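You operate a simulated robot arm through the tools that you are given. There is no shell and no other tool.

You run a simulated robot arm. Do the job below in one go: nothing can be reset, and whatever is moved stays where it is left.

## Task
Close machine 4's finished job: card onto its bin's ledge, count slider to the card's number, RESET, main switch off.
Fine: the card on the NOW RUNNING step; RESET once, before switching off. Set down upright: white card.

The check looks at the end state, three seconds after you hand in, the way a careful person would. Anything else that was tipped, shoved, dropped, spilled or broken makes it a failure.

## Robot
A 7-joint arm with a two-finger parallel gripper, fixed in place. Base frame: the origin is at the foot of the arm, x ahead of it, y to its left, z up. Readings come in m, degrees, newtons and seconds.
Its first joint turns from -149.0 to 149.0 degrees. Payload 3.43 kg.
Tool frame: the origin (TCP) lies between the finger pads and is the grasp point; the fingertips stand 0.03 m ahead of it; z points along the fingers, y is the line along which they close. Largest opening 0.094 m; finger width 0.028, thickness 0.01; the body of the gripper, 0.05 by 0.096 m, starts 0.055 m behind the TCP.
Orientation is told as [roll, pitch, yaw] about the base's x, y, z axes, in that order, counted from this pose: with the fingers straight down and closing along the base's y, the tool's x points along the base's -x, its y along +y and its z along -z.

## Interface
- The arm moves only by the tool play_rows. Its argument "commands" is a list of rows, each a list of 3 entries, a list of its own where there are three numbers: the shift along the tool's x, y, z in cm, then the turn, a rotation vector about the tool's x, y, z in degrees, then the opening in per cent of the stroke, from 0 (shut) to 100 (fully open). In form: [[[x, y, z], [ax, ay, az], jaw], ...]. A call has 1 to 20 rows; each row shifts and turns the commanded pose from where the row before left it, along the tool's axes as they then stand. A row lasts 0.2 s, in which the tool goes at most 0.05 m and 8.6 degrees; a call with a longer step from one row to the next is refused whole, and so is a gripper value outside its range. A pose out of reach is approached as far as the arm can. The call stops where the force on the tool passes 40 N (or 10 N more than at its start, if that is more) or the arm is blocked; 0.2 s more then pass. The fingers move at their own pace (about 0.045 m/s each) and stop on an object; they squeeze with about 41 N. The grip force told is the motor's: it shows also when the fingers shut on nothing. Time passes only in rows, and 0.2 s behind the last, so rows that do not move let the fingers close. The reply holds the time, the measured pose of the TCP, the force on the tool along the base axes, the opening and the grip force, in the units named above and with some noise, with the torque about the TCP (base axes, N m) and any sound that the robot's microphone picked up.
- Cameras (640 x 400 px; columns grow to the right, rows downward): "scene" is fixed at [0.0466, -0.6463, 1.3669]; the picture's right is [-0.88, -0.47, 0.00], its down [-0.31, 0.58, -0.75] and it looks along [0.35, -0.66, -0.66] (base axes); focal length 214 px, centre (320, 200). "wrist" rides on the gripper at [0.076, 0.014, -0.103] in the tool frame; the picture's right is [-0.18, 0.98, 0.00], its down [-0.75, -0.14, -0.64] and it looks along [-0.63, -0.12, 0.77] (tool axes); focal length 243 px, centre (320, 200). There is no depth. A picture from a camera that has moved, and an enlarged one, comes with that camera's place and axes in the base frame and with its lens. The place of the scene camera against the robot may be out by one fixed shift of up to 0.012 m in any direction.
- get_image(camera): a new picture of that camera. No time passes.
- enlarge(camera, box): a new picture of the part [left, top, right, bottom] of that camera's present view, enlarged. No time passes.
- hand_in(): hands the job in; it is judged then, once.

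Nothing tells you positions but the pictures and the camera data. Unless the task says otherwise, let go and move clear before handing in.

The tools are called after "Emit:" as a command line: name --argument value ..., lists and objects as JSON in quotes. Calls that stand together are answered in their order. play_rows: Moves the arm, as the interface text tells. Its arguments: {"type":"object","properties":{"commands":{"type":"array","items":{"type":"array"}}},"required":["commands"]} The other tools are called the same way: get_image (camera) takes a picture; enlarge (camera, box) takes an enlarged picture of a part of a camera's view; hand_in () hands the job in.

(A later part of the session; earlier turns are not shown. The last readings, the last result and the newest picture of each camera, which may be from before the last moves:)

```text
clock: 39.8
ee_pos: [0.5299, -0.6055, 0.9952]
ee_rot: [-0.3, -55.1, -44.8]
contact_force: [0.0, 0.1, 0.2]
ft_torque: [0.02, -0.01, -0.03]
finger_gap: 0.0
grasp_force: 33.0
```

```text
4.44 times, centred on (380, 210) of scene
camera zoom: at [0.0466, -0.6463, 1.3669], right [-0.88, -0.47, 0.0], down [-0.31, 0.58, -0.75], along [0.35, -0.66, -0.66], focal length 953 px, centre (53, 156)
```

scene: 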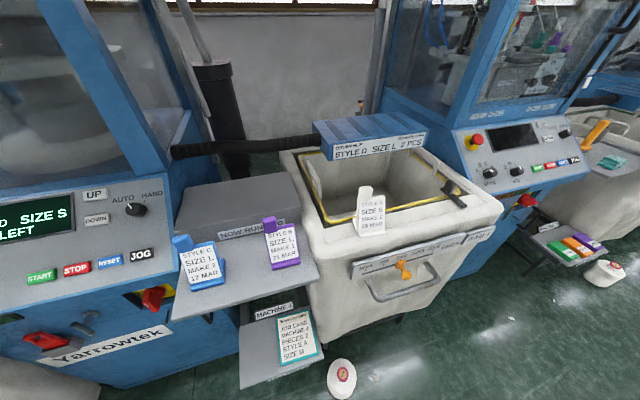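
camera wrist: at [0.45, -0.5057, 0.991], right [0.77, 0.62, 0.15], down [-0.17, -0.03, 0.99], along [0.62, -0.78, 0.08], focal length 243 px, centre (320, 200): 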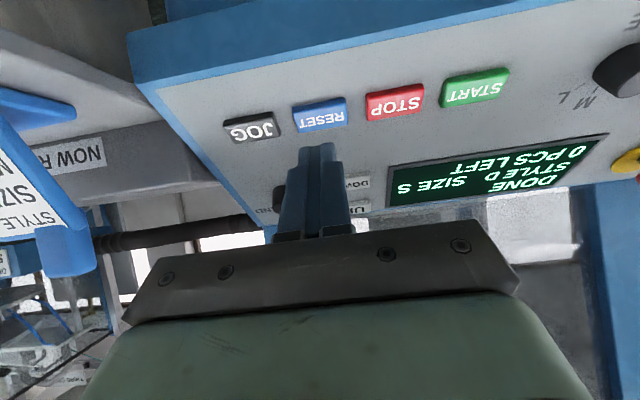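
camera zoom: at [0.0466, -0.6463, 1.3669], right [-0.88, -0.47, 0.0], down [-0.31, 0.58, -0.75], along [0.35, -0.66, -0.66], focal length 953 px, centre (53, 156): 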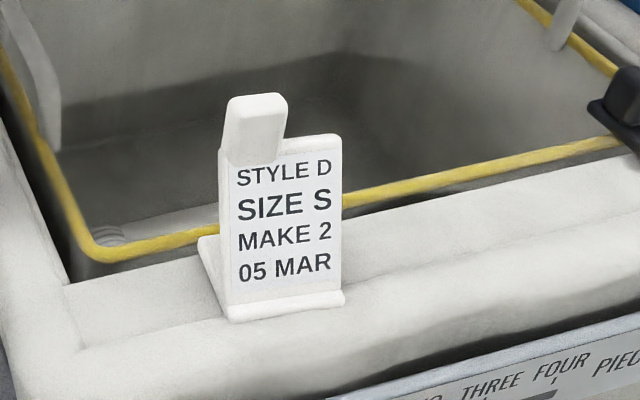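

The fingertips point right at RESET's centre. Approaching, then pressing once in small steps, listening for the click.

Emit:
play_rows --commands '[[[0, 0, 3], [0, 0, 0], 0], [[0, 0, 2], [0, 0, 0], 0], [[0, 0, 1.8], [0, 0, 0], 0]]'

Emit:
enlarge --camera "wrist" --box '[220, 40, 460, 220]'

Emit:
enlarge --camera "scene" --box '[40, 210, 180, 310]'

```text
clock: 40.6
ee_pos: [0.5667, -0.6456, 0.9578]
ee_rot: [-0.4, -55.1, -44.9]
contact_force: [0.1, 0.1, -0.1]
ft_torque: [-0.03, -0.02, 0.04]
finger_gap: 0.0
grasp_force: 33.0
```

```text
2.22 times, centred on (340, 130) of wrist
camera zoom: at [0.4872, -0.5449, 0.9533], right [0.77, 0.62, 0.15], down [-0.17, -0.03, 0.99], along [0.62, -0.78, 0.08], focal length 539 px, centre (276, 356)
```

zoom: 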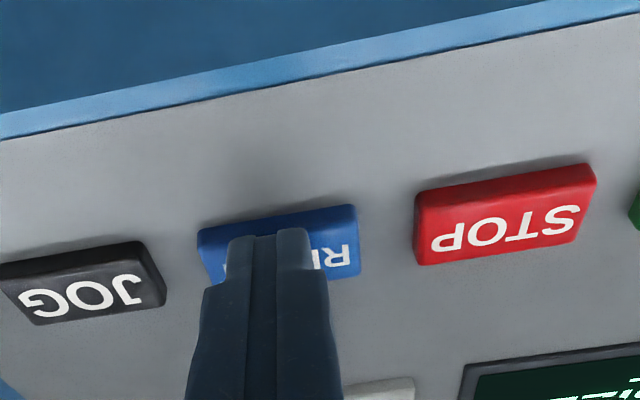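

```text
4.00 times, centred on (110, 260) of scene
camera zoom: at [0.0466, -0.6463, 1.3669], right [-0.88, -0.47, 0.0], down [-0.31, 0.58, -0.75], along [0.35, -0.66, -0.66], focal length 858 px, centre (1160, -40)
```

zoom: 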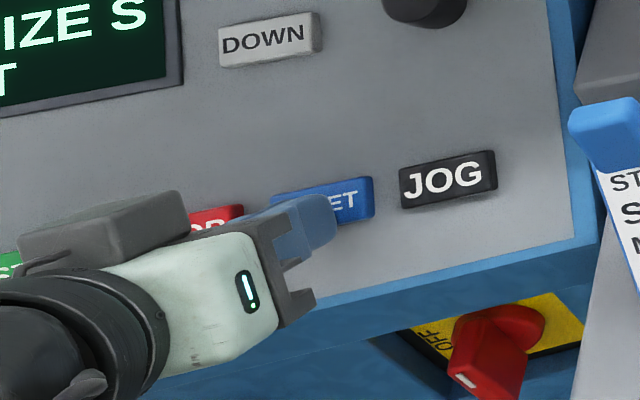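

Emit:
play_rows --commands '[[[0, 0, 0.5], [0, 0, 0], 0], [[0, 0, 0.4], [0, 0, 0], 0]]'

Emit:
enlarge --camera "scene" --box '[40, 210, 180, 310]'

```text
clock: 41.2
ee_pos: [0.5719, -0.6491, 0.9535]
ee_rot: [-0.3, -55.1, -44.8]
contact_force: [-13.5, 11.5, 5.1]
ft_torque: [0.16, 0.26, -0.01]
finger_gap: 0.0002
grasp_force: 32.5
heard: click
```

```text
4.00 times, centred on (110, 260) of scene
camera zoom: at [0.0466, -0.6463, 1.3669], right [-0.88, -0.47, 0.0], down [-0.31, 0.58, -0.75], along [0.35, -0.66, -0.66], focal length 858 px, centre (1160, -40)
```

zoom: 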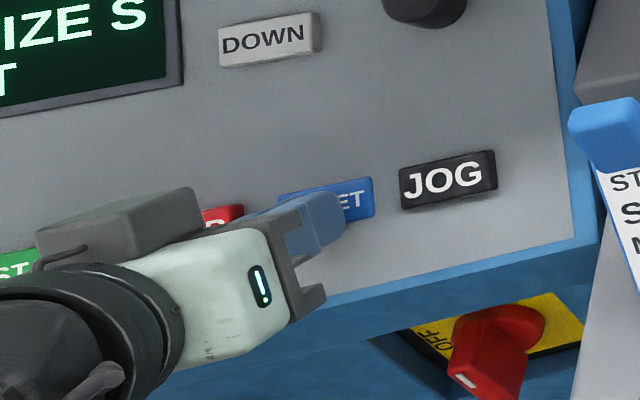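

A click was heard with about 18 N on the button. Withdrawing and reading the display.

Emit:
play_rows --commands '[[[0, 0, -2], [0, 0, 0], 0], [[0, 0, -3], [0, 0, 0], 0], [[0, 0, -3], [0, 0, 0], 0]]'

Emit:
get_image --camera "wrist"

Emit:
enlarge --camera "scene" --box '[0, 170, 180, 300]'

```text
clock: 42.0
ee_pos: [0.5278, -0.603, 0.9986]
ee_rot: [-0.3, -55.0, -45.0]
contact_force: [0.6, -0.3, -0.8]
ft_torque: [0.04, -0.01, 0.02]
finger_gap: 0.0
grasp_force: 32.5
```

```text
taken
camera wrist: at [0.4463, -0.5034, 0.9945], right [0.77, 0.62, 0.15], down [-0.17, -0.03, 0.99], along [0.62, -0.78, 0.08], focal length 243 px, centre (320, 200)
```

wrist: 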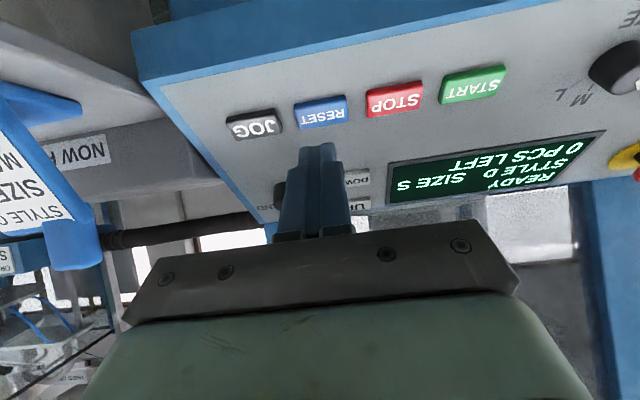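

```text
3.08 times, centred on (90, 235) of scene
camera zoom: at [0.0466, -0.6463, 1.3669], right [-0.88, -0.47, 0.0], down [-0.31, 0.58, -0.75], along [0.35, -0.66, -0.66], focal length 660 px, centre (1028, 92)
```

zoom: 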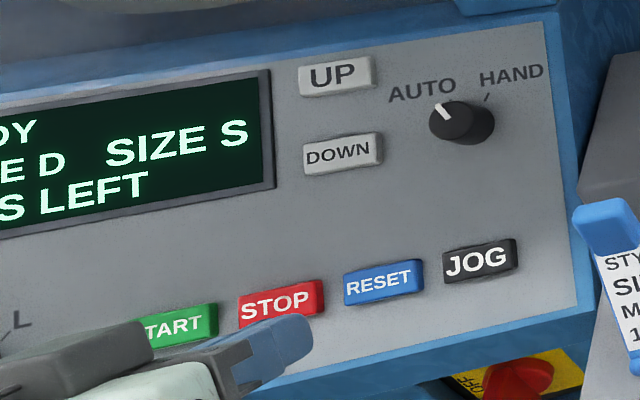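

The display went from DONE to READY, so RESET registered once. Now the main switch: I'll back away, lower to its height and pitch the tool nearly horizontal.

Emit:
play_rows --commands '[[[3.2, 0.12, -1.5], [0, 0, 0], 0], [[3.9, 0.12, -0.3], [0, 0, 0], 0], [[3.9, 0.12, -0.3], [0, -5, 0], 20], [[3.0, 0.12, -0.3], [0, -5, 0], 50], [[0, 0, 0], [0, -5, 0], 50], [[0, 0, 0], [0, -5, 0], 50]]'

Emit:
get_image --camera "wrist"

Emit:
get_image --camera "scene"

```text
clock: 43.4
ee_pos: [0.4742, -0.552, 0.8924]
ee_rot: [-0.5, -75.2, -44.6]
contact_force: [0.4, 0.0, -1.2]
ft_torque: [0.0, -0.04, -0.01]
finger_gap: 0.047
grasp_force: 0.0
out of reach, approached as far as the arm can: row 4, 5, 6
```

```text
taken
camera wrist: at [0.4007, -0.4576, 0.8456], right [0.73, 0.66, 0.18], down [-0.4, 0.2, 0.89], along [0.55, -0.72, 0.41], focal length 243 px, centre (320, 200)
```

wrist: 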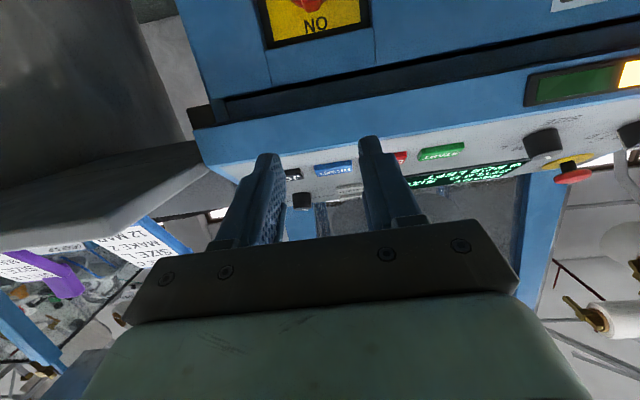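

```text
taken
```

scene: 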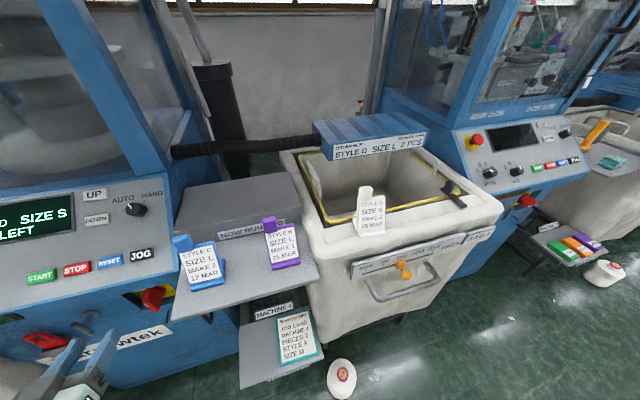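

The arm is near its inner limit there, but the switch is further out, so I go forward and down to about 8 cm in front of the switch.

Emit:
play_rows --commands '[[[2.3, 0, 2.23], [0, 0, 0], 50], [[2.3, 0, 2.23], [0, 0, 0], 50], [[2.3, 0, 2.23], [0, 0, 0], 50], [[2.3, 0, 2.23], [0, 0, 0], 50], [[2.3, 0, 2.23], [0, 0, 0], 50]]'

Emit:
get_image --camera "wrist"

Emit:
enlarge --camera "scene" --box '[60, 240, 220, 360]'

```text
clock: 44.6
ee_pos: [0.5289, -0.6073, 0.7533]
ee_rot: [-0.8, -75.1, -44.4]
contact_force: [0.1, -0.1, -0.1]
ft_torque: [-0.03, 0.05, 0.0]
finger_gap: 0.0465
grasp_force: 0.2
```

```text
taken
camera wrist: at [0.4552, -0.5136, 0.7067], right [0.73, 0.66, 0.17], down [-0.4, 0.2, 0.89], along [0.56, -0.72, 0.41], focal length 243 px, centre (320, 200)
```

wrist: 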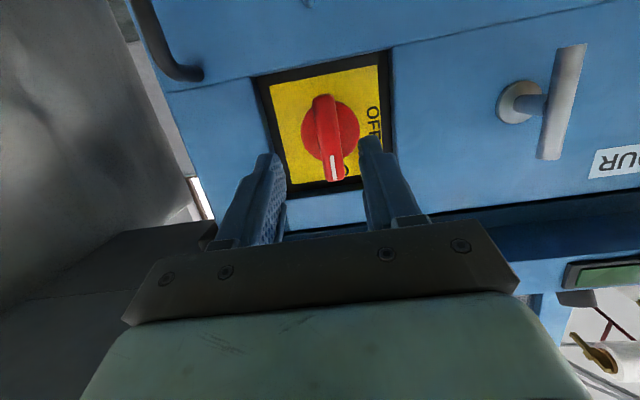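

```text
3.33 times, centred on (140, 300) of scene
camera zoom: at [0.0466, -0.6463, 1.3669], right [-0.88, -0.47, 0.0], down [-0.31, 0.58, -0.75], along [0.35, -0.66, -0.66], focal length 715 px, centre (920, -133)
```

zoom: 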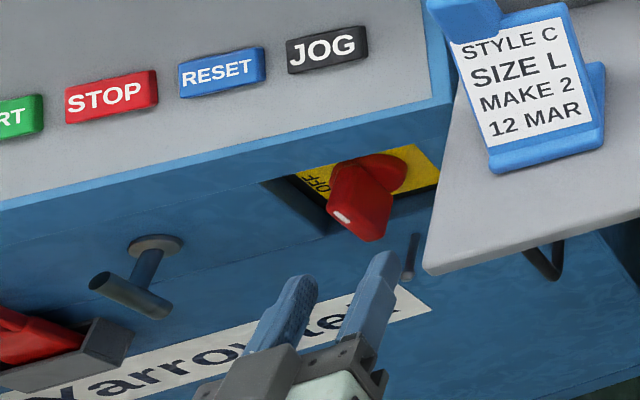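

I can see the switch front-on between the fingers. Enlarging to align exactly.

Emit:
enlarge --camera "wrist" --box '[230, 60, 430, 210]'

Emit:
enlarge --camera "scene" --box '[110, 260, 210, 340]'

```text
2.67 times, centred on (330, 135) of wrist
camera zoom: at [0.4552, -0.5136, 0.7067], right [0.73, 0.66, 0.17], down [-0.4, 0.2, 0.89], along [0.56, -0.72, 0.41], focal length 647 px, centre (293, 373)
```

zoom: 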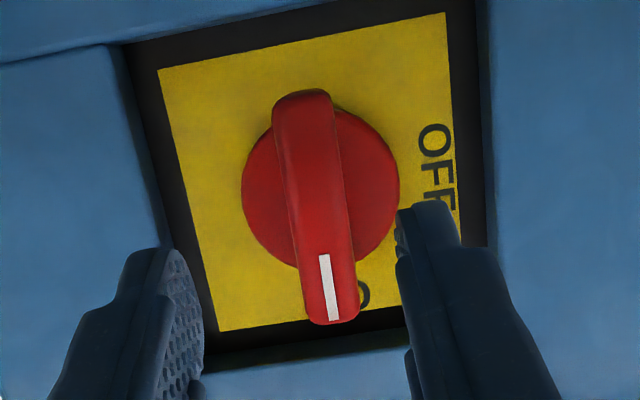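

```text
5.00 times, centred on (160, 300) of scene
camera zoom: at [0.0466, -0.6463, 1.3669], right [-0.88, -0.47, 0.0], down [-0.31, 0.58, -0.75], along [0.35, -0.66, -0.66], focal length 1072 px, centre (1120, -300)
```

zoom: 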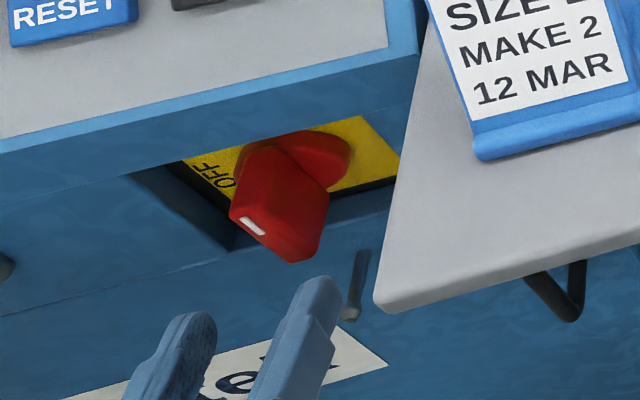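

The knob axis is at about s = 0.0485, z = 0.743. Before engaging, I'll test the quarter-turn roll (counter-clockwise) in free space to be sure the wrist can do it.

Emit:
play_rows --commands '[[[0, 0, 0], [1.94, 0, -7.24], 50], [[0, 0, 0], [1.94, 0, -7.24], 50], [[0, 0, 0], [1.94, 0, -7.24], 50], [[0, 0, 0], [1.94, 0, -7.24], 50], [[0, 0, 0], [1.94, 0, -7.24], 50], [[0, 0, 0], [1.94, 0, -7.24], 50], [[0, 0, 0], [1.94, 0, -7.24], 50], [[0, 0, 0], [1.94, 0, -7.24], 50], [[0, 0, 0], [1.94, 0, -7.24], 50], [[0, 0, 0], [1.94, 0, -7.24], 50], [[0, 0, 0], [1.94, 0, -7.24], 50], [[0, 0, 0], [1.94, 0, -7.24], 50]]'

Emit:
get_image --camera "wrist"

Emit:
get_image --camera "scene"

```text
clock: 47.2
ee_pos: [0.5176, -0.6024, 0.7282]
ee_rot: [-78.9, -9.6, 29.3]
contact_force: [-1.0, -0.2, -0.3]
ft_torque: [0.03, -0.01, -0.01]
finger_gap: 0.047
grasp_force: 0.0
out of reach, approached as far as the arm can: row 3, 4, 5, 6, 7, 8
```

```text
taken
camera wrist: at [0.3994, -0.5491, 0.7208], right [0.21, 0.33, -0.92], down [0.32, 0.87, 0.38], along [0.93, -0.37, 0.07], focal length 243 px, centre (320, 200)
```

wrist: 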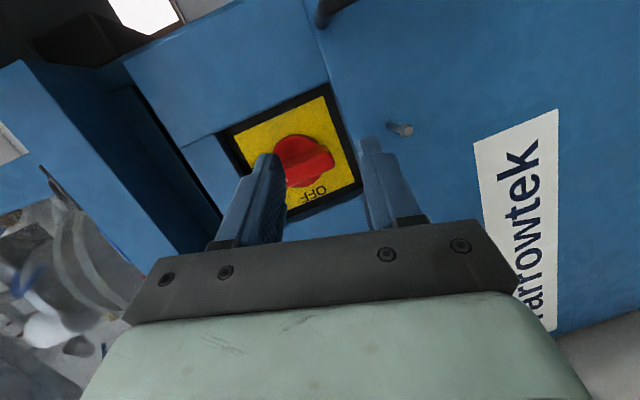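

```text
taken
```

scene: 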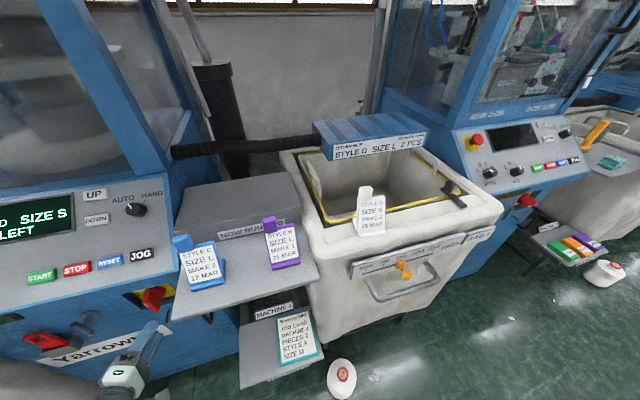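

The wrist can roll, but it struggled mid-turn at this close-in position. I'll roll back in stages to see where it's limited.

Emit:
play_rows --commands '[[[0, 0, 0], [-1.94, 0, 7.24], 50], [[0, 0, 0], [-1.94, 0, 7.24], 50], [[0, 0, 0], [-1.94, 0, 7.24], 50], [[0, 0, 0], [-1.94, 0, 7.24], 50]]'

Emit:
play_rows --commands '[[[0, 0, 0], [-1.94, 0, 7.24], 50], [[0, 0, 0], [-1.94, 0, 7.24], 50], [[0, 0, 0], [-1.94, 0, 7.24], 50], [[0, 0, 0], [-1.94, 0, 7.24], 50]]'

Emit:
play_rows --commands '[[[0, 0, 0], [-1.94, 0, 7.24], 50], [[0, 0, 0], [-1.94, 0, 7.24], 50]]'

Emit:
get_image --camera "wrist"

```text
clock: 48.2
ee_pos: [0.5149, -0.6029, 0.7289]
ee_rot: [-67.2, -37.6, 20.1]
contact_force: [-0.2, -0.2, 0.3]
ft_torque: [0.01, 0.0, 0.01]
finger_gap: 0.0469
grasp_force: 0.1
```

```text
clock: 49.2
ee_pos: [0.5592, -0.5652, 0.728]
ee_rot: [-38.8, -61.0, -6.8]
contact_force: [-0.1, -0.1, 0.7]
ft_torque: [0.03, 0.03, 0.0]
finger_gap: 0.047
grasp_force: 0.1
out of reach, approached as far as the arm can: row 3, 4
```

```text
clock: 49.8
ee_pos: [0.5715, -0.5554, 0.7329]
ee_rot: [-20.7, -68.0, -25.9]
contact_force: [0.0, -1.2, -1.2]
ft_torque: [-0.03, 0.0, -0.02]
finger_gap: 0.0469
grasp_force: 0.1
out of reach, approached as far as the arm can: row 1, 2
```

```text
taken
camera wrist: at [0.4923, -0.4617, 0.6962], right [0.75, 0.66, 0.04], down [-0.25, 0.23, 0.94], along [0.61, -0.72, 0.33], focal length 243 px, centre (320, 200)
```

wrist: 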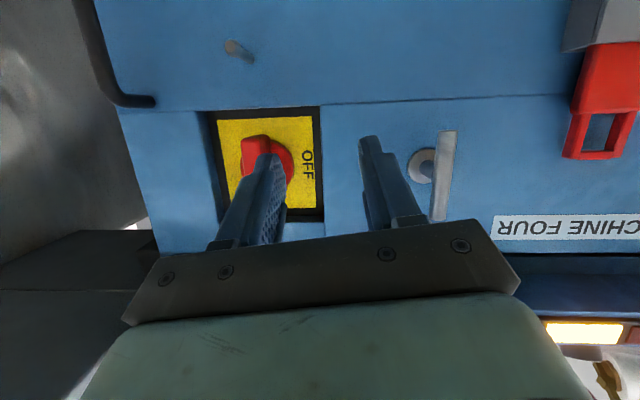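

The full gripped roll isn't practical here, so I'll instead push the bar's upper end to the left with the closed fingers, at a fixed tool angle. First I straighten the tool and place the closed fingertips to the right of the bar's top, still in front of it.

Emit:
play_rows --commands '[[[-1.58, -3.0, 0.24], [0, 0, 0], 30], [[-1.58, -3.0, 0.24], [-1.33, 0, 3.57], 0], [[-1.58, -3.0, 0.24], [-1.33, 0, 3.57], 0], [[0, 0, 0], [0, 0, 0], 0]]'

Emit:
get_image --camera "wrist"

Emit:
enlarge --camera "wrist" --box '[230, 60, 430, 210]'

Emit:
enlarge --camera "scene" --box '[100, 250, 220, 340]'

```text
clock: 50.8
ee_pos: [0.5602, -0.5916, 0.752]
ee_rot: [-22.2, -67.2, -26.5]
contact_force: [-0.2, 0.1, -0.9]
ft_torque: [0.01, -0.01, 0.01]
finger_gap: 0.0
grasp_force: 32.5
out of reach, approached as far as the arm can: row 1, 2, 3
```

```text
taken
camera wrist: at [0.4821, -0.4957, 0.7165], right [0.78, 0.63, 0.03], down [-0.22, 0.24, 0.95], along [0.59, -0.74, 0.32], focal length 243 px, centre (320, 200)
```

wrist: 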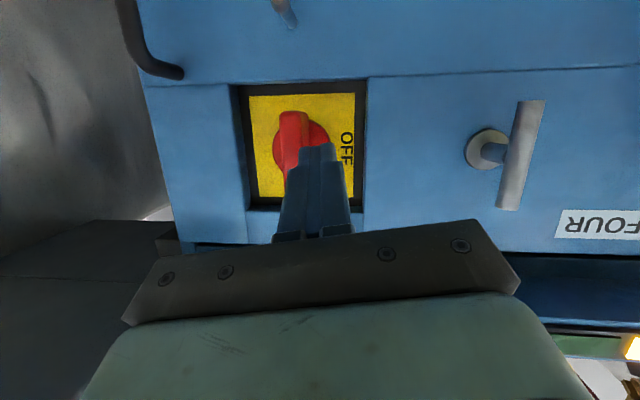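

```text
2.67 times, centred on (330, 135) of wrist
camera zoom: at [0.4821, -0.4957, 0.7165], right [0.78, 0.63, 0.03], down [-0.22, 0.24, 0.95], along [0.59, -0.74, 0.32], focal length 647 px, centre (293, 373)
```

zoom: 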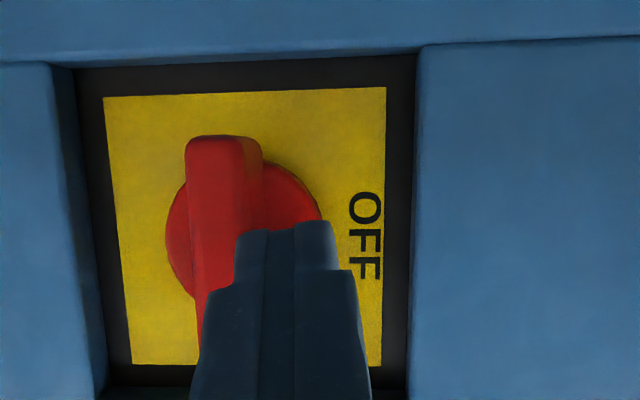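

```text
4.44 times, centred on (160, 295) of scene
camera zoom: at [0.0466, -0.6463, 1.3669], right [-0.88, -0.47, 0.0], down [-0.31, 0.58, -0.75], along [0.35, -0.66, -0.66], focal length 953 px, centre (1031, -222)
```

zoom: 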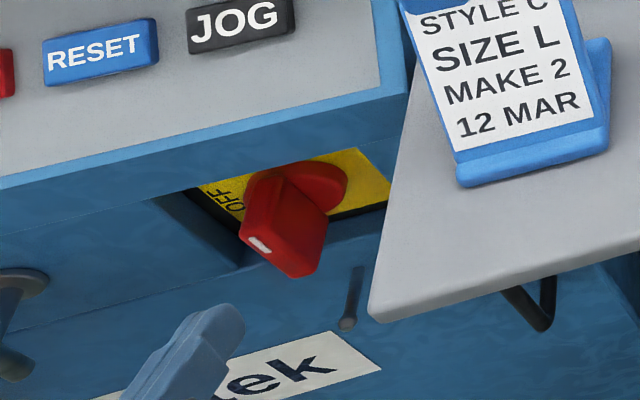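

The arm got into an awkward wrist configuration. I'll lift away and un-pitch it toward a comfortable pose, then come back in at a gentler angle.

Emit:
play_rows --commands '[[[-2.12, -0.37, -1.37], [0, 5, 0], 0], [[-2.12, -0.37, -1.37], [0, 5, 0], 0], [[-2.12, -0.37, -1.37], [0, 5, 0], 0], [[-2.12, -0.37, -1.37], [0, 5, 0], 0]]'

Emit:
get_image --camera "wrist"

Emit:
get_image --camera "scene"

```text
clock: 51.8
ee_pos: [0.5814, -0.5585, 0.8419]
ee_rot: [-15.7, -48.1, -36.3]
contact_force: [0.2, 0.2, -0.5]
ft_torque: [0.01, 0.03, 0.03]
finger_gap: 0.0
grasp_force: 33.0
out of reach, approached as far as the arm can: row 1, 2, 3, 4
```

```text
taken
camera wrist: at [0.5088, -0.4527, 0.8477], right [0.82, 0.57, -0.04], down [0.04, 0.02, 1.0], along [0.57, -0.82, 0.0], focal length 243 px, centre (320, 200)
```

wrist: 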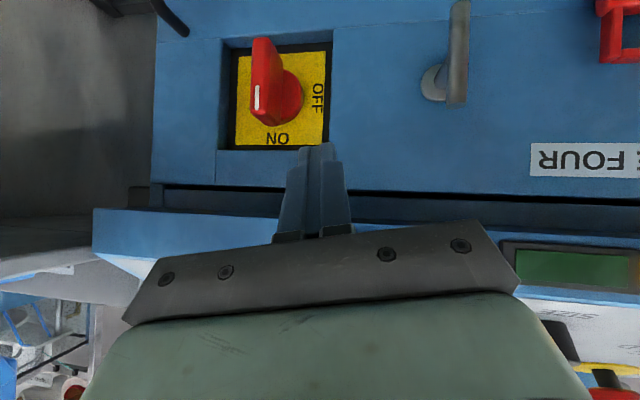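

```text
taken
```

scene: 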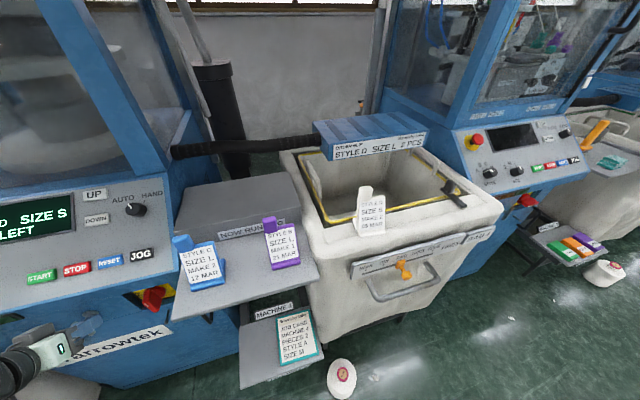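

Still near a joint limit. I'll rise well clear of the machine and back to a comfortable height, then straighten the roll.

Emit:
play_rows --commands '[[[-1.9, -0.57, -2.29], [0, 0, 0], 0], [[-1.9, -0.57, -2.29], [0, 0, 0], 0], [[-1.9, -0.57, -2.29], [0, 0, 0], 0], [[-1.9, -0.57, -2.29], [0, 0, 0], 0], [[-1.9, -0.57, -2.29], [0, 0, 0], 0]]'

Emit:
get_image --camera "wrist"

Emit:
get_image --camera "scene"

```text
clock: 53.0
ee_pos: [0.5917, -0.5084, 0.9786]
ee_rot: [-15.4, -48.0, -36.3]
contact_force: [0.5, -0.6, 0.3]
ft_torque: [0.01, 0.03, -0.01]
finger_gap: 0.0
grasp_force: 33.1
out of reach, approached as far as the arm can: row 1, 2, 3, 4, 5
```

```text
taken
camera wrist: at [0.5181, -0.4026, 0.9853], right [0.82, 0.58, -0.04], down [0.03, 0.02, 1.0], along [0.58, -0.82, -0.01], focal length 243 px, centre (320, 200)
```

wrist: 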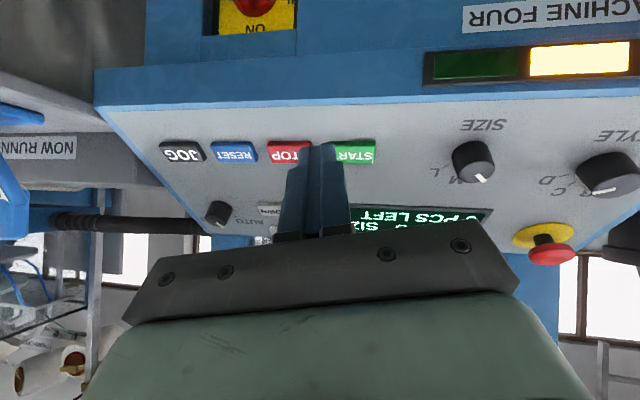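

```text
taken
```

scene: 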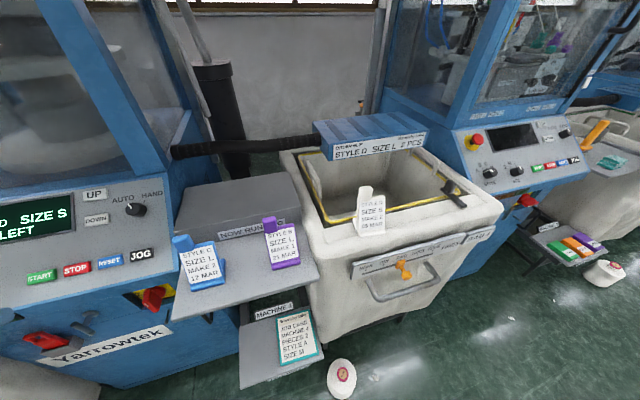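

I'll un-pitch the tool fully toward pointing down in this open space, to let the arm return to its normal configuration.

Emit:
play_rows --commands '[[[0, 0, -1.5], [0, 8, 0], 0], [[0, 0, -1.5], [0, 8, 0], 0], [[0, 0, -1.5], [0, 8, 0], 0], [[0, 0, -1.0], [0, 8, 0], 0], [[0, 0, 0], [0, 8, 0], 0]]'

Emit:
get_image --camera "scene"

Emit:
get_image --camera "wrist"

```text
clock: 54.2
ee_pos: [0.5934, -0.454, 1.0208]
ee_rot: [-14.5, -9.2, -45.8]
contact_force: [0.0, -0.1, 0.1]
ft_torque: [-0.01, -0.03, 0.03]
finger_gap: 0.0
grasp_force: 33.5
out of reach, approached as far as the arm can: row 1, 2, 3, 4, 5
```

```text
taken
```

scene: 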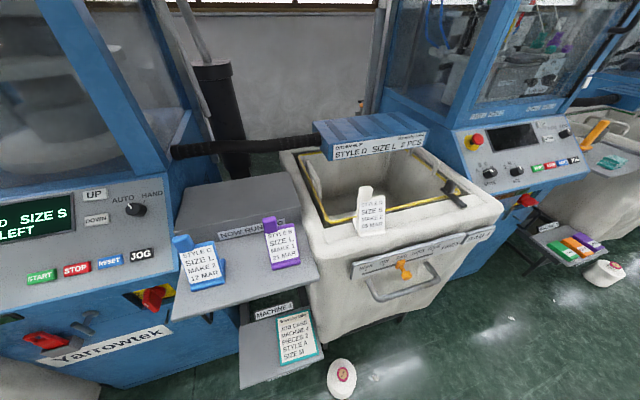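

```text
taken
camera wrist: at [0.5594, -0.3632, 1.1036], right [0.84, 0.51, -0.21], down [0.46, -0.44, 0.77], along [0.3, -0.74, -0.6], focal length 243 px, centre (320, 200)
```

wrist: 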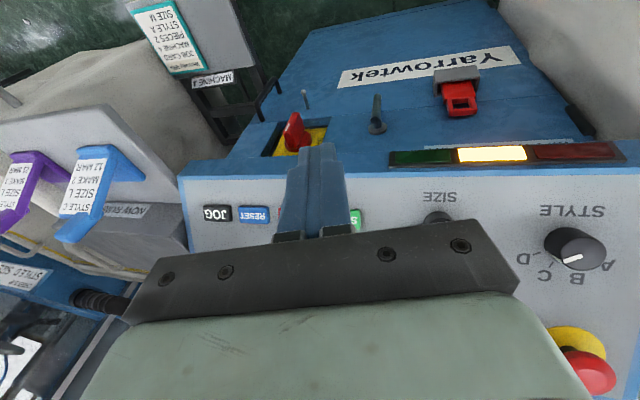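

Emit:
play_rows --commands '[[[0, 0, 0], [-5, 0, 0], 0], [[0, 0, 0], [-5, 0, 0], 0], [[0, 0, 0], [-4, 0, 0], 0]]'

Emit:
play_rows --commands '[[[0, -2, 0], [0, 0, 0], 0], [[0, -2, 0], [0, 0, 0], 0]]'

```text
clock: 55.0
ee_pos: [0.5942, -0.4556, 1.0221]
ee_rot: [-14.4, -9.3, -45.8]
contact_force: [-0.2, -0.1, 0.0]
ft_torque: [0.04, 0.0, -0.01]
finger_gap: 0.0
grasp_force: 32.5
out of reach, approached as far as the arm can: row 1, 2, 3
```

```text
clock: 55.6
ee_pos: [0.5835, -0.4618, 1.0253]
ee_rot: [-14.4, -9.6, -46.7]
contact_force: [-0.3, 0.3, 0.1]
ft_torque: [-0.02, -0.01, -0.03]
finger_gap: 0.0001
grasp_force: 33.1
out of reach, approached as far as the arm can: row 1, 2
```

A joint is at its stop. I'll probe which rotation frees it.

Emit:
play_rows --commands '[[[0, 0, 0], [0, 0, -5], 0], [[0, 0, 0], [0, 0, -5], 0]]'

Emit:
play_rows --commands '[[[0, 0, 0], [-5, 0, 0], 0], [[0, 0, 0], [-5, 0, 0], 0]]'

```text
clock: 56.2
ee_pos: [0.5842, -0.4623, 1.0239]
ee_rot: [-14.4, -9.5, -46.7]
contact_force: [0.0, 0.0, -0.5]
ft_torque: [-0.01, 0.02, 0.01]
finger_gap: 0.0
grasp_force: 32.6
out of reach, approached as far as the arm can: row 1, 2
```

```text
clock: 56.8
ee_pos: [0.5836, -0.4633, 1.0257]
ee_rot: [-14.4, -9.6, -46.8]
contact_force: [0.8, -0.5, -0.5]
ft_torque: [0.02, 0.03, -0.01]
finger_gap: 0.0
grasp_force: 33.0
out of reach, approached as far as the arm can: row 1, 2
```

Emit:
play_rows --commands '[[[0, 0, 0], [0, 0, 5], 0], [[0, 0, 0], [0, 0, 5], 0]]'

Emit:
play_rows --commands '[[[0, 0, 0], [-5, 0, 0], 0], [[0, 0, 0], [-5, 0, 0], 0]]'

```text
clock: 57.4
ee_pos: [0.5844, -0.4621, 1.0235]
ee_rot: [-12.5, -12.0, -56.6]
contact_force: [0.1, -0.5, 0.2]
ft_torque: [0.01, 0.03, -0.01]
finger_gap: 0.0
grasp_force: 33.3
```

```text
clock: 58.0
ee_pos: [0.5828, -0.4632, 1.0242]
ee_rot: [-12.6, -12.0, -56.6]
contact_force: [0.1, -0.3, -0.3]
ft_torque: [0.01, 0.01, 0.0]
finger_gap: 0.0
grasp_force: 32.8
out of reach, approached as far as the arm can: row 1, 2
```

Emit:
play_rows --commands '[[[0, 0, 0], [0, 0, 7], 0], [[0, 0, 0], [0, 0, 7], 0], [[0, 0, 0], [0, 0, 7], 0], [[0, 0, 0], [0, 0, 7], 0]]'

Emit:
play_rows --commands '[[[0, 0, 0], [-5, 0, 0], 0], [[0, 0, 0], [-5, 0, 0], 0]]'

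Emit:
play_rows --commands '[[[0, 0, 0], [0, 5, 0], 0], [[0, 0, 0], [0, 5, 0], 0]]'

Emit:
get_image --camera "scene"

```text
clock: 59.0
ee_pos: [0.5827, -0.4628, 1.0247]
ee_rot: [-5.4, -16.4, -85.2]
contact_force: [-0.7, -0.4, 0.3]
ft_torque: [0.0, 0.01, 0.02]
finger_gap: 0.0001
grasp_force: 33.7
```

```text
clock: 59.6
ee_pos: [0.5889, -0.4531, 1.0264]
ee_rot: [-1.3, -20.0, -85.1]
contact_force: [0.9, 0.9, 0.3]
ft_torque: [-0.04, 0.02, -0.02]
finger_gap: 0.0002
grasp_force: 32.9
out of reach, approached as far as the arm can: row 1, 2
```

```text
clock: 60.2
ee_pos: [0.594, -0.4441, 1.03]
ee_rot: [-6.3, -15.3, -85.2]
contact_force: [-0.7, -0.1, -0.1]
ft_torque: [-0.02, 0.0, -0.04]
finger_gap: 0.0
grasp_force: 32.8
out of reach, approached as far as the arm can: row 1, 2
```

```text
taken
```

scene: 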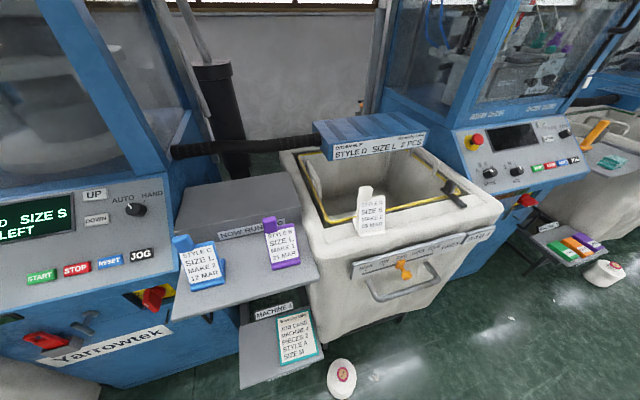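

Emit:
get_image --camera "wrist"

```text
taken
camera wrist: at [0.6112, -0.3427, 1.1062], right [0.99, -0.12, -0.05], down [-0.02, -0.56, 0.83], along [-0.13, -0.82, -0.56], focal length 243 px, centre (320, 200)
```

wrist: 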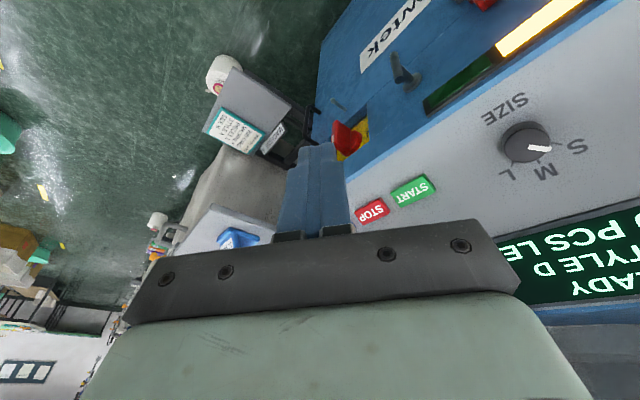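

I'll rise and move over to the open space above the step shelf, where I can extend the arm and reset its configuration.

Emit:
play_rows --commands '[[[-0.86, -0.32, -3.17], [0, 0, 0], 0], [[-0.86, -0.32, -3.17], [0, 0, 0], 0], [[-0.86, -0.32, -3.17], [0, 0, 0], 0], [[-2.45, -3.45, 1.07], [0, 0, 0], 0], [[-2.45, -3.45, 1.07], [0, 0, 0], 0], [[-2.45, -3.45, 1.07], [0, 0, 0], 0], [[-2.45, -3.45, 1.07], [0, 0, 0], 0], [[-2.45, -3.45, 1.07], [0, 0, 0], 0], [[-2.45, -3.45, 1.07], [0, 0, 0], 0]]'

Emit:
get_image --camera "wrist"

Emit:
get_image --camera "scene"

```text
clock: 62.2
ee_pos: [0.4046, -0.6059, 1.1298]
ee_rot: [-8.5, -16.4, -84.9]
contact_force: [0.6, 0.4, 0.8]
ft_torque: [0.01, 0.01, 0.0]
finger_gap: 0.0
grasp_force: 33.0
out of reach, approached as far as the arm can: row 8, 9
```

```text
taken
camera wrist: at [0.4242, -0.5035, 1.2026], right [0.99, -0.13, -0.09], down [0.0, -0.54, 0.84], along [-0.16, -0.83, -0.53], focal length 243 px, centre (320, 200)
```

wrist: 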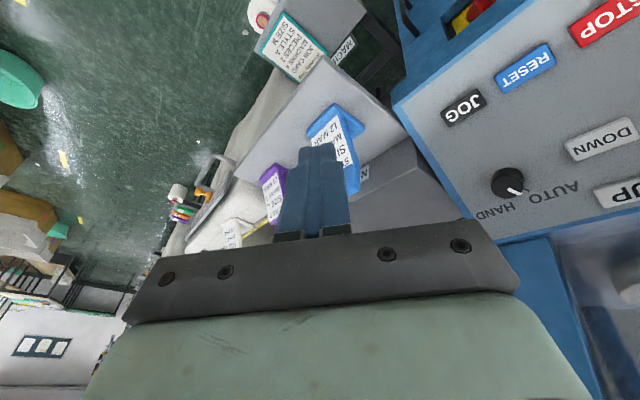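

```text
taken
```

scene: 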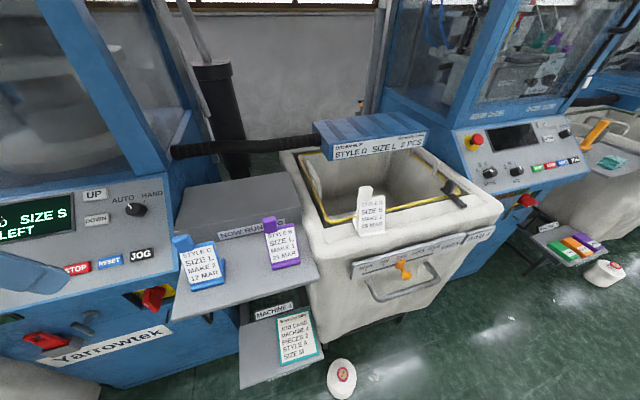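

Emit:
play_rows --commands '[[[-3.83, 0.29, 0.36], [0, 0, 0], 0], [[-3.83, 0.29, 0.36], [0, 0, 0], 0], [[-3.83, 0.29, 0.36], [0, 0, 0], 0], [[-3.83, 0.29, 0.36], [0, 0, 0], 0], [[-3.83, 0.29, 0.36], [0, 0, 0], 0], [[-3.83, 0.29, 0.36], [0, 0, 0], 0], [[-3.83, 0.29, 0.36], [0, 0, 0], 0]]'

Emit:
get_image --camera "scene"

Emit:
get_image --camera "wrist"

```text
clock: 63.8
ee_pos: [0.4537, -0.8626, 1.1824]
ee_rot: [-10.0, -16.8, -84.8]
contact_force: [-0.2, 0.3, 0.2]
ft_torque: [0.01, -0.02, -0.02]
finger_gap: 0.0
grasp_force: 33.0
out of reach, approached as far as the arm can: row 1, 2
```

```text
taken
```

scene: 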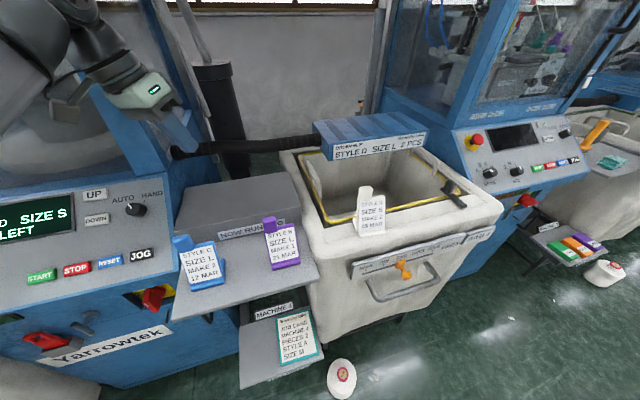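

```text
taken
camera wrist: at [0.4769, -0.7575, 1.2532], right [0.98, -0.14, -0.11], down [0.02, -0.53, 0.85], along [-0.18, -0.84, -0.52], focal length 243 px, centre (320, 200)
```

wrist: 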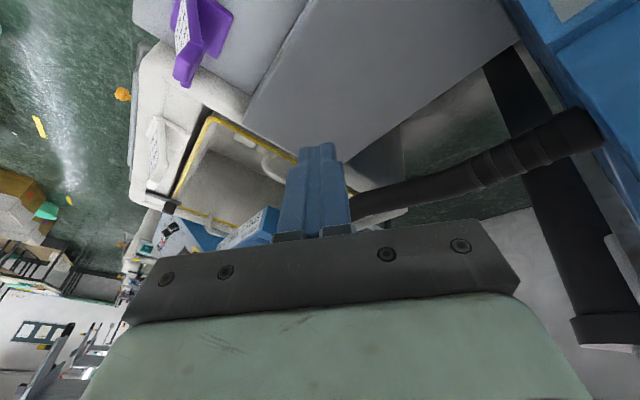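

Extended without complaint. Now I try levelling the tool and turning it back to the row's yaw here.

Emit:
play_rows --commands '[[[0, 0, 0], [-3.27, 5.75, 0], 0], [[0, 0, 0], [-3.27, 5.75, 0], 0], [[0, 0, 0], [-3.27, 5.75, 0], 0]]'

Emit:
play_rows --commands '[[[0, 0, 0], [0, 0, -6.5], 0], [[0, 0, 0], [0, 0, -6.5], 0], [[0, 0, 0], [0, 0, -6.5], 0]]'

Emit:
get_image --camera "scene"

```text
clock: 64.6
ee_pos: [0.4595, -0.8531, 1.192]
ee_rot: [-14.1, -5.2, -86.8]
contact_force: [0.1, 0.1, 0.3]
ft_torque: [-0.01, -0.01, -0.02]
finger_gap: 0.0001
grasp_force: 33.1
out of reach, approached as far as the arm can: row 1, 2, 3
```

```text
clock: 65.4
ee_pos: [0.46, -0.8537, 1.1912]
ee_rot: [-14.8, -2.0, -74.7]
contact_force: [0.3, -0.8, 0.2]
ft_torque: [0.02, 0.01, 0.01]
finger_gap: 0.0
grasp_force: 33.5
out of reach, approached as far as the arm can: row 3
```

```text
taken
```

scene: 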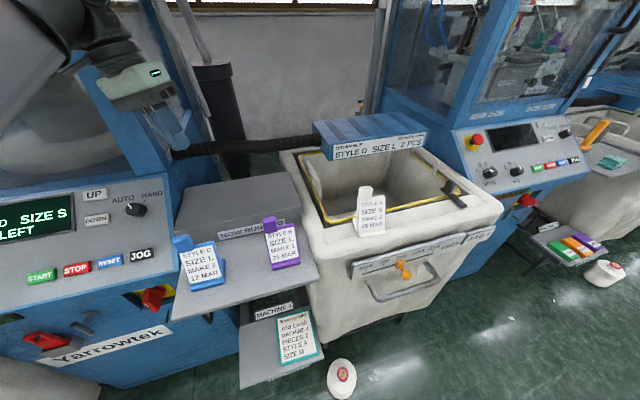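

This arm posture has a restricted wrist range, but an outward-pointing tool turned somewhat to the right is free. So I'll push the bar's lower end to the right from its left side, which is the same counter-clockwise turn. First I return to the front of the machine.

Emit:
play_rows --commands '[[[0, 0, 0], [0, 0, 5], 0], [[0, 0, 0], [0, 0, 5], 0], [[0, 0, 0], [0, -5, 0], 0], [[0, 0, 0], [0, -5, 0], 0], [[0, 0, 0], [0, -5, 0], 0]]'

Emit:
get_image --camera "wrist"

```text
clock: 66.6
ee_pos: [0.4593, -0.8544, 1.1913]
ee_rot: [-14.9, -19.1, -80.5]
contact_force: [0.7, -1.4, 0.0]
ft_torque: [0.0, 0.01, 0.0]
finger_gap: 0.0
grasp_force: 33.1
```

```text
taken
camera wrist: at [0.4823, -0.7454, 1.2566], right [0.98, -0.1, -0.18], down [0.11, -0.49, 0.87], along [-0.17, -0.87, -0.46], focal length 243 px, centre (320, 200)
```

wrist: 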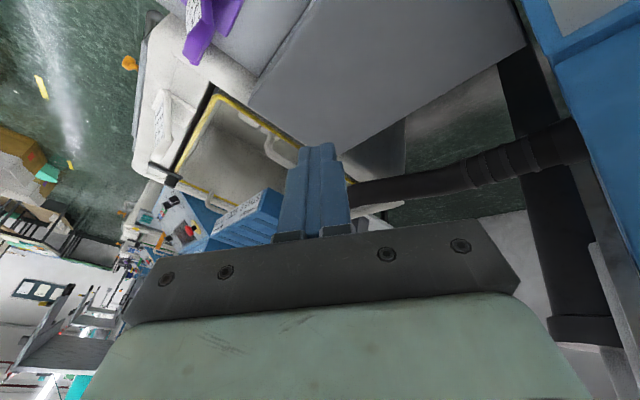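

Emit:
play_rows --commands '[[[3.73, 1.26, -0.33], [0, 0, 0], 0], [[3.73, 1.26, -0.33], [0, 0, 0], 0], [[3.73, 1.26, -0.33], [0, 0, 0], 0], [[3.73, 1.26, -0.33], [0, 0, 0], 0], [[3.73, 1.26, -0.33], [0, 0, 0], 0], [[3.73, 1.26, -0.33], [0, 0, 0], 0], [[3.73, 1.26, -0.33], [0, 0, 0], 0], [[3.73, 1.26, -0.33], [0, 0, 0], 0], [[3.73, 1.26, -0.33], [0, 0, 0], 0]]'

Emit:
get_image --camera "wrist"

Emit:
get_image --camera "scene"

```text
clock: 68.6
ee_pos: [0.5208, -0.5221, 1.0776]
ee_rot: [-15.0, -19.1, -80.6]
contact_force: [0.5, -0.2, 1.1]
ft_torque: [0.0, 0.04, -0.01]
finger_gap: 0.0
grasp_force: 33.7
```

```text
taken
camera wrist: at [0.5439, -0.413, 1.1441], right [0.98, -0.1, -0.18], down [0.11, -0.49, 0.87], along [-0.17, -0.87, -0.47], focal length 243 px, centre (320, 200)
```

wrist: 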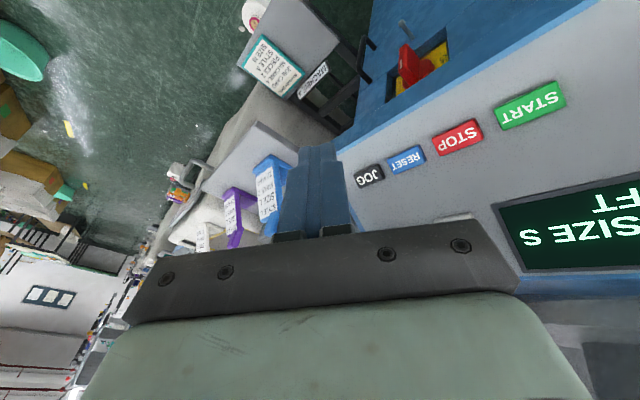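

```text
taken
```

scene: 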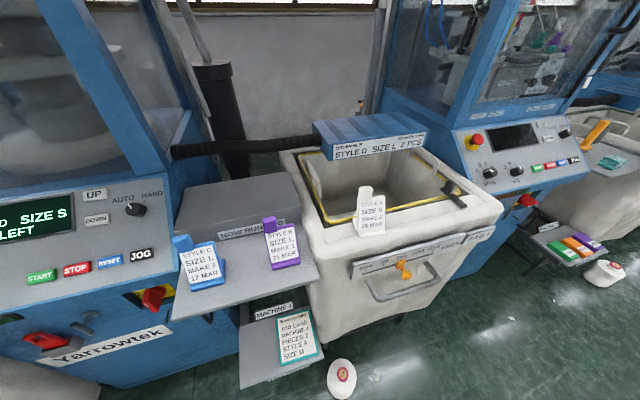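

Good, no limits hit on the way. Now I move a bit outward/left and pitch the tool outward, pointing out and to the right.

Emit:
play_rows --commands '[[[0.34, 2.68, 2.09], [0, 0, 0], 0], [[0.34, 2.68, 2.09], [0, 0, 0], 0], [[0.34, 2.68, 2.09], [0, 0, 0], 0], [[0, 0, 0], [-2.48, -6.61, 0], 0], [[0, 0, 0], [-2.48, -6.61, 0], 0], [[0, 0, 0], [-2.48, -6.61, 0], 0], [[0, 0, 0], [-2.48, -6.61, 0], 0], [[0, 0, 0], [-2.48, -6.61, 0], 0], [[0, 0, 0], [-2.48, -6.61, 0], 0], [[0, 0, 0], [-2.48, -6.61, 0], 0]]'

Emit:
get_image --camera "wrist"

Emit:
get_image --camera "scene"

```text
clock: 70.8
ee_pos: [0.5869, -0.527, 1.0017]
ee_rot: [-3.9, -64.7, -70.6]
contact_force: [0.3, -0.7, 0.7]
ft_torque: [0.01, -0.03, -0.01]
finger_gap: 0.0001
grasp_force: 32.8
```

```text
taken
camera wrist: at [0.5647, -0.4029, 0.975], right [0.97, 0.2, 0.14], down [-0.18, 0.22, 0.96], along [0.16, -0.96, 0.25], focal length 243 px, centre (320, 200)
```

wrist: 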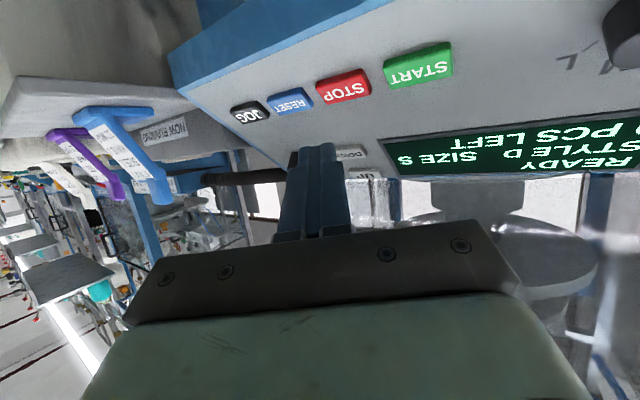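

```text
taken
```

scene: 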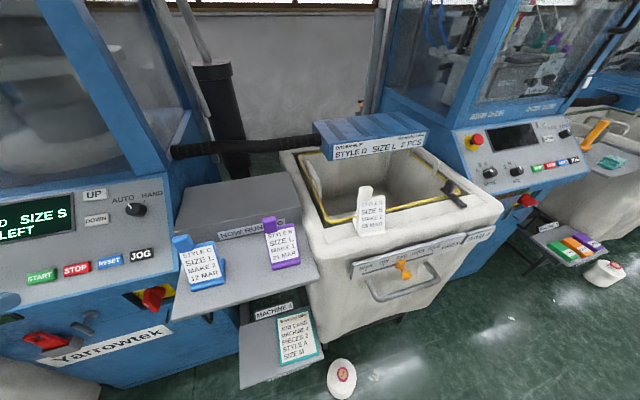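

No limits. Lowering in front of the switch, to the left of the bar's lower end.

Emit:
play_rows --commands '[[[2.93, -0.42, 1.89], [0, 0, 0], 0], [[2.93, -0.42, 1.89], [0, 0, 0], 0], [[2.93, -0.42, 1.89], [0, 0, 0], 0], [[2.93, -0.42, 1.89], [0, 0, 0], 0], [[2.93, -0.42, 1.89], [0, 0, 0], 0], [[2.93, -0.42, 1.89], [0, 0, 0], 0], [[2.93, -0.42, 1.89], [0, 0, 0], 0], [[2.93, -0.42, 1.89], [0, 0, 0], 0]]'

Emit:
get_image --camera "wrist"

Emit:
get_image --camera "scene"

```text
clock: 72.6
ee_pos: [0.5569, -0.5752, 0.7216]
ee_rot: [-3.8, -64.6, -70.7]
contact_force: [0.2, -1.0, -0.3]
ft_torque: [0.01, 0.0, 0.0]
finger_gap: 0.0
grasp_force: 32.9
```

```text
taken
camera wrist: at [0.5348, -0.4508, 0.6968], right [0.97, 0.19, 0.14], down [-0.18, 0.22, 0.96], along [0.16, -0.96, 0.25], focal length 243 px, centre (320, 200)
```

wrist: 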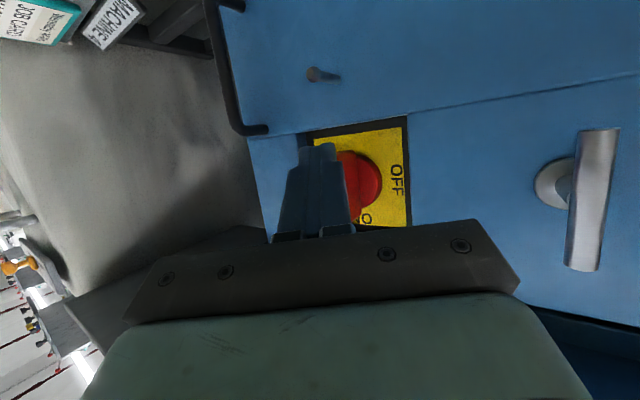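

```text
taken
```

scene: 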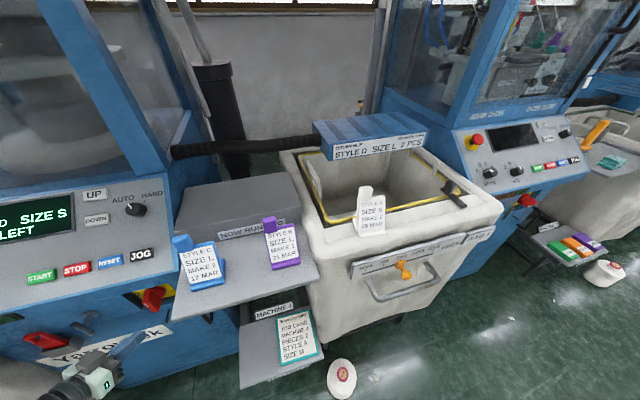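

Emit:
enlarge --camera "wrist" --box '[240, 90, 440, 240]'

Emit:
enlarge --camera "scene" --box '[80, 270, 200, 380]'

```text
2.67 times, centred on (340, 165) of wrist
camera zoom: at [0.5348, -0.4508, 0.6968], right [0.97, 0.19, 0.14], down [-0.18, 0.22, 0.96], along [0.16, -0.96, 0.25], focal length 647 px, centre (267, 293)
```

zoom: 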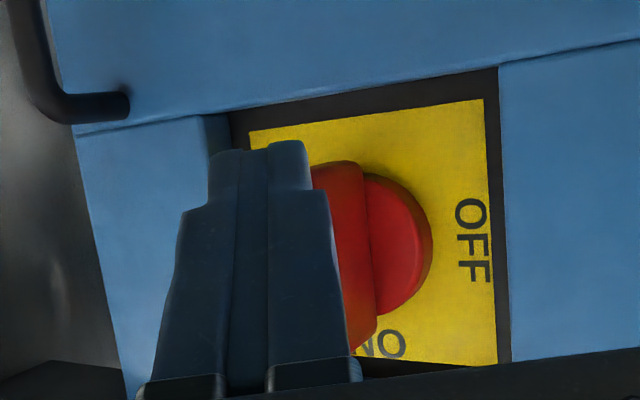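

```text
3.64 times, centred on (140, 325) of scene
camera zoom: at [0.0466, -0.6463, 1.3669], right [-0.88, -0.47, 0.0], down [-0.31, 0.58, -0.75], along [0.35, -0.66, -0.66], focal length 780 px, centre (974, -254)
```

zoom: 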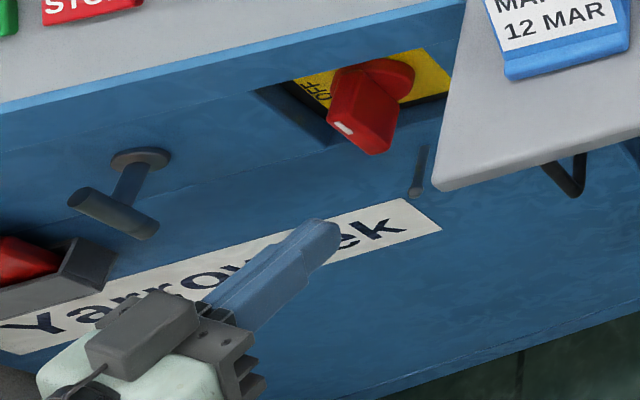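

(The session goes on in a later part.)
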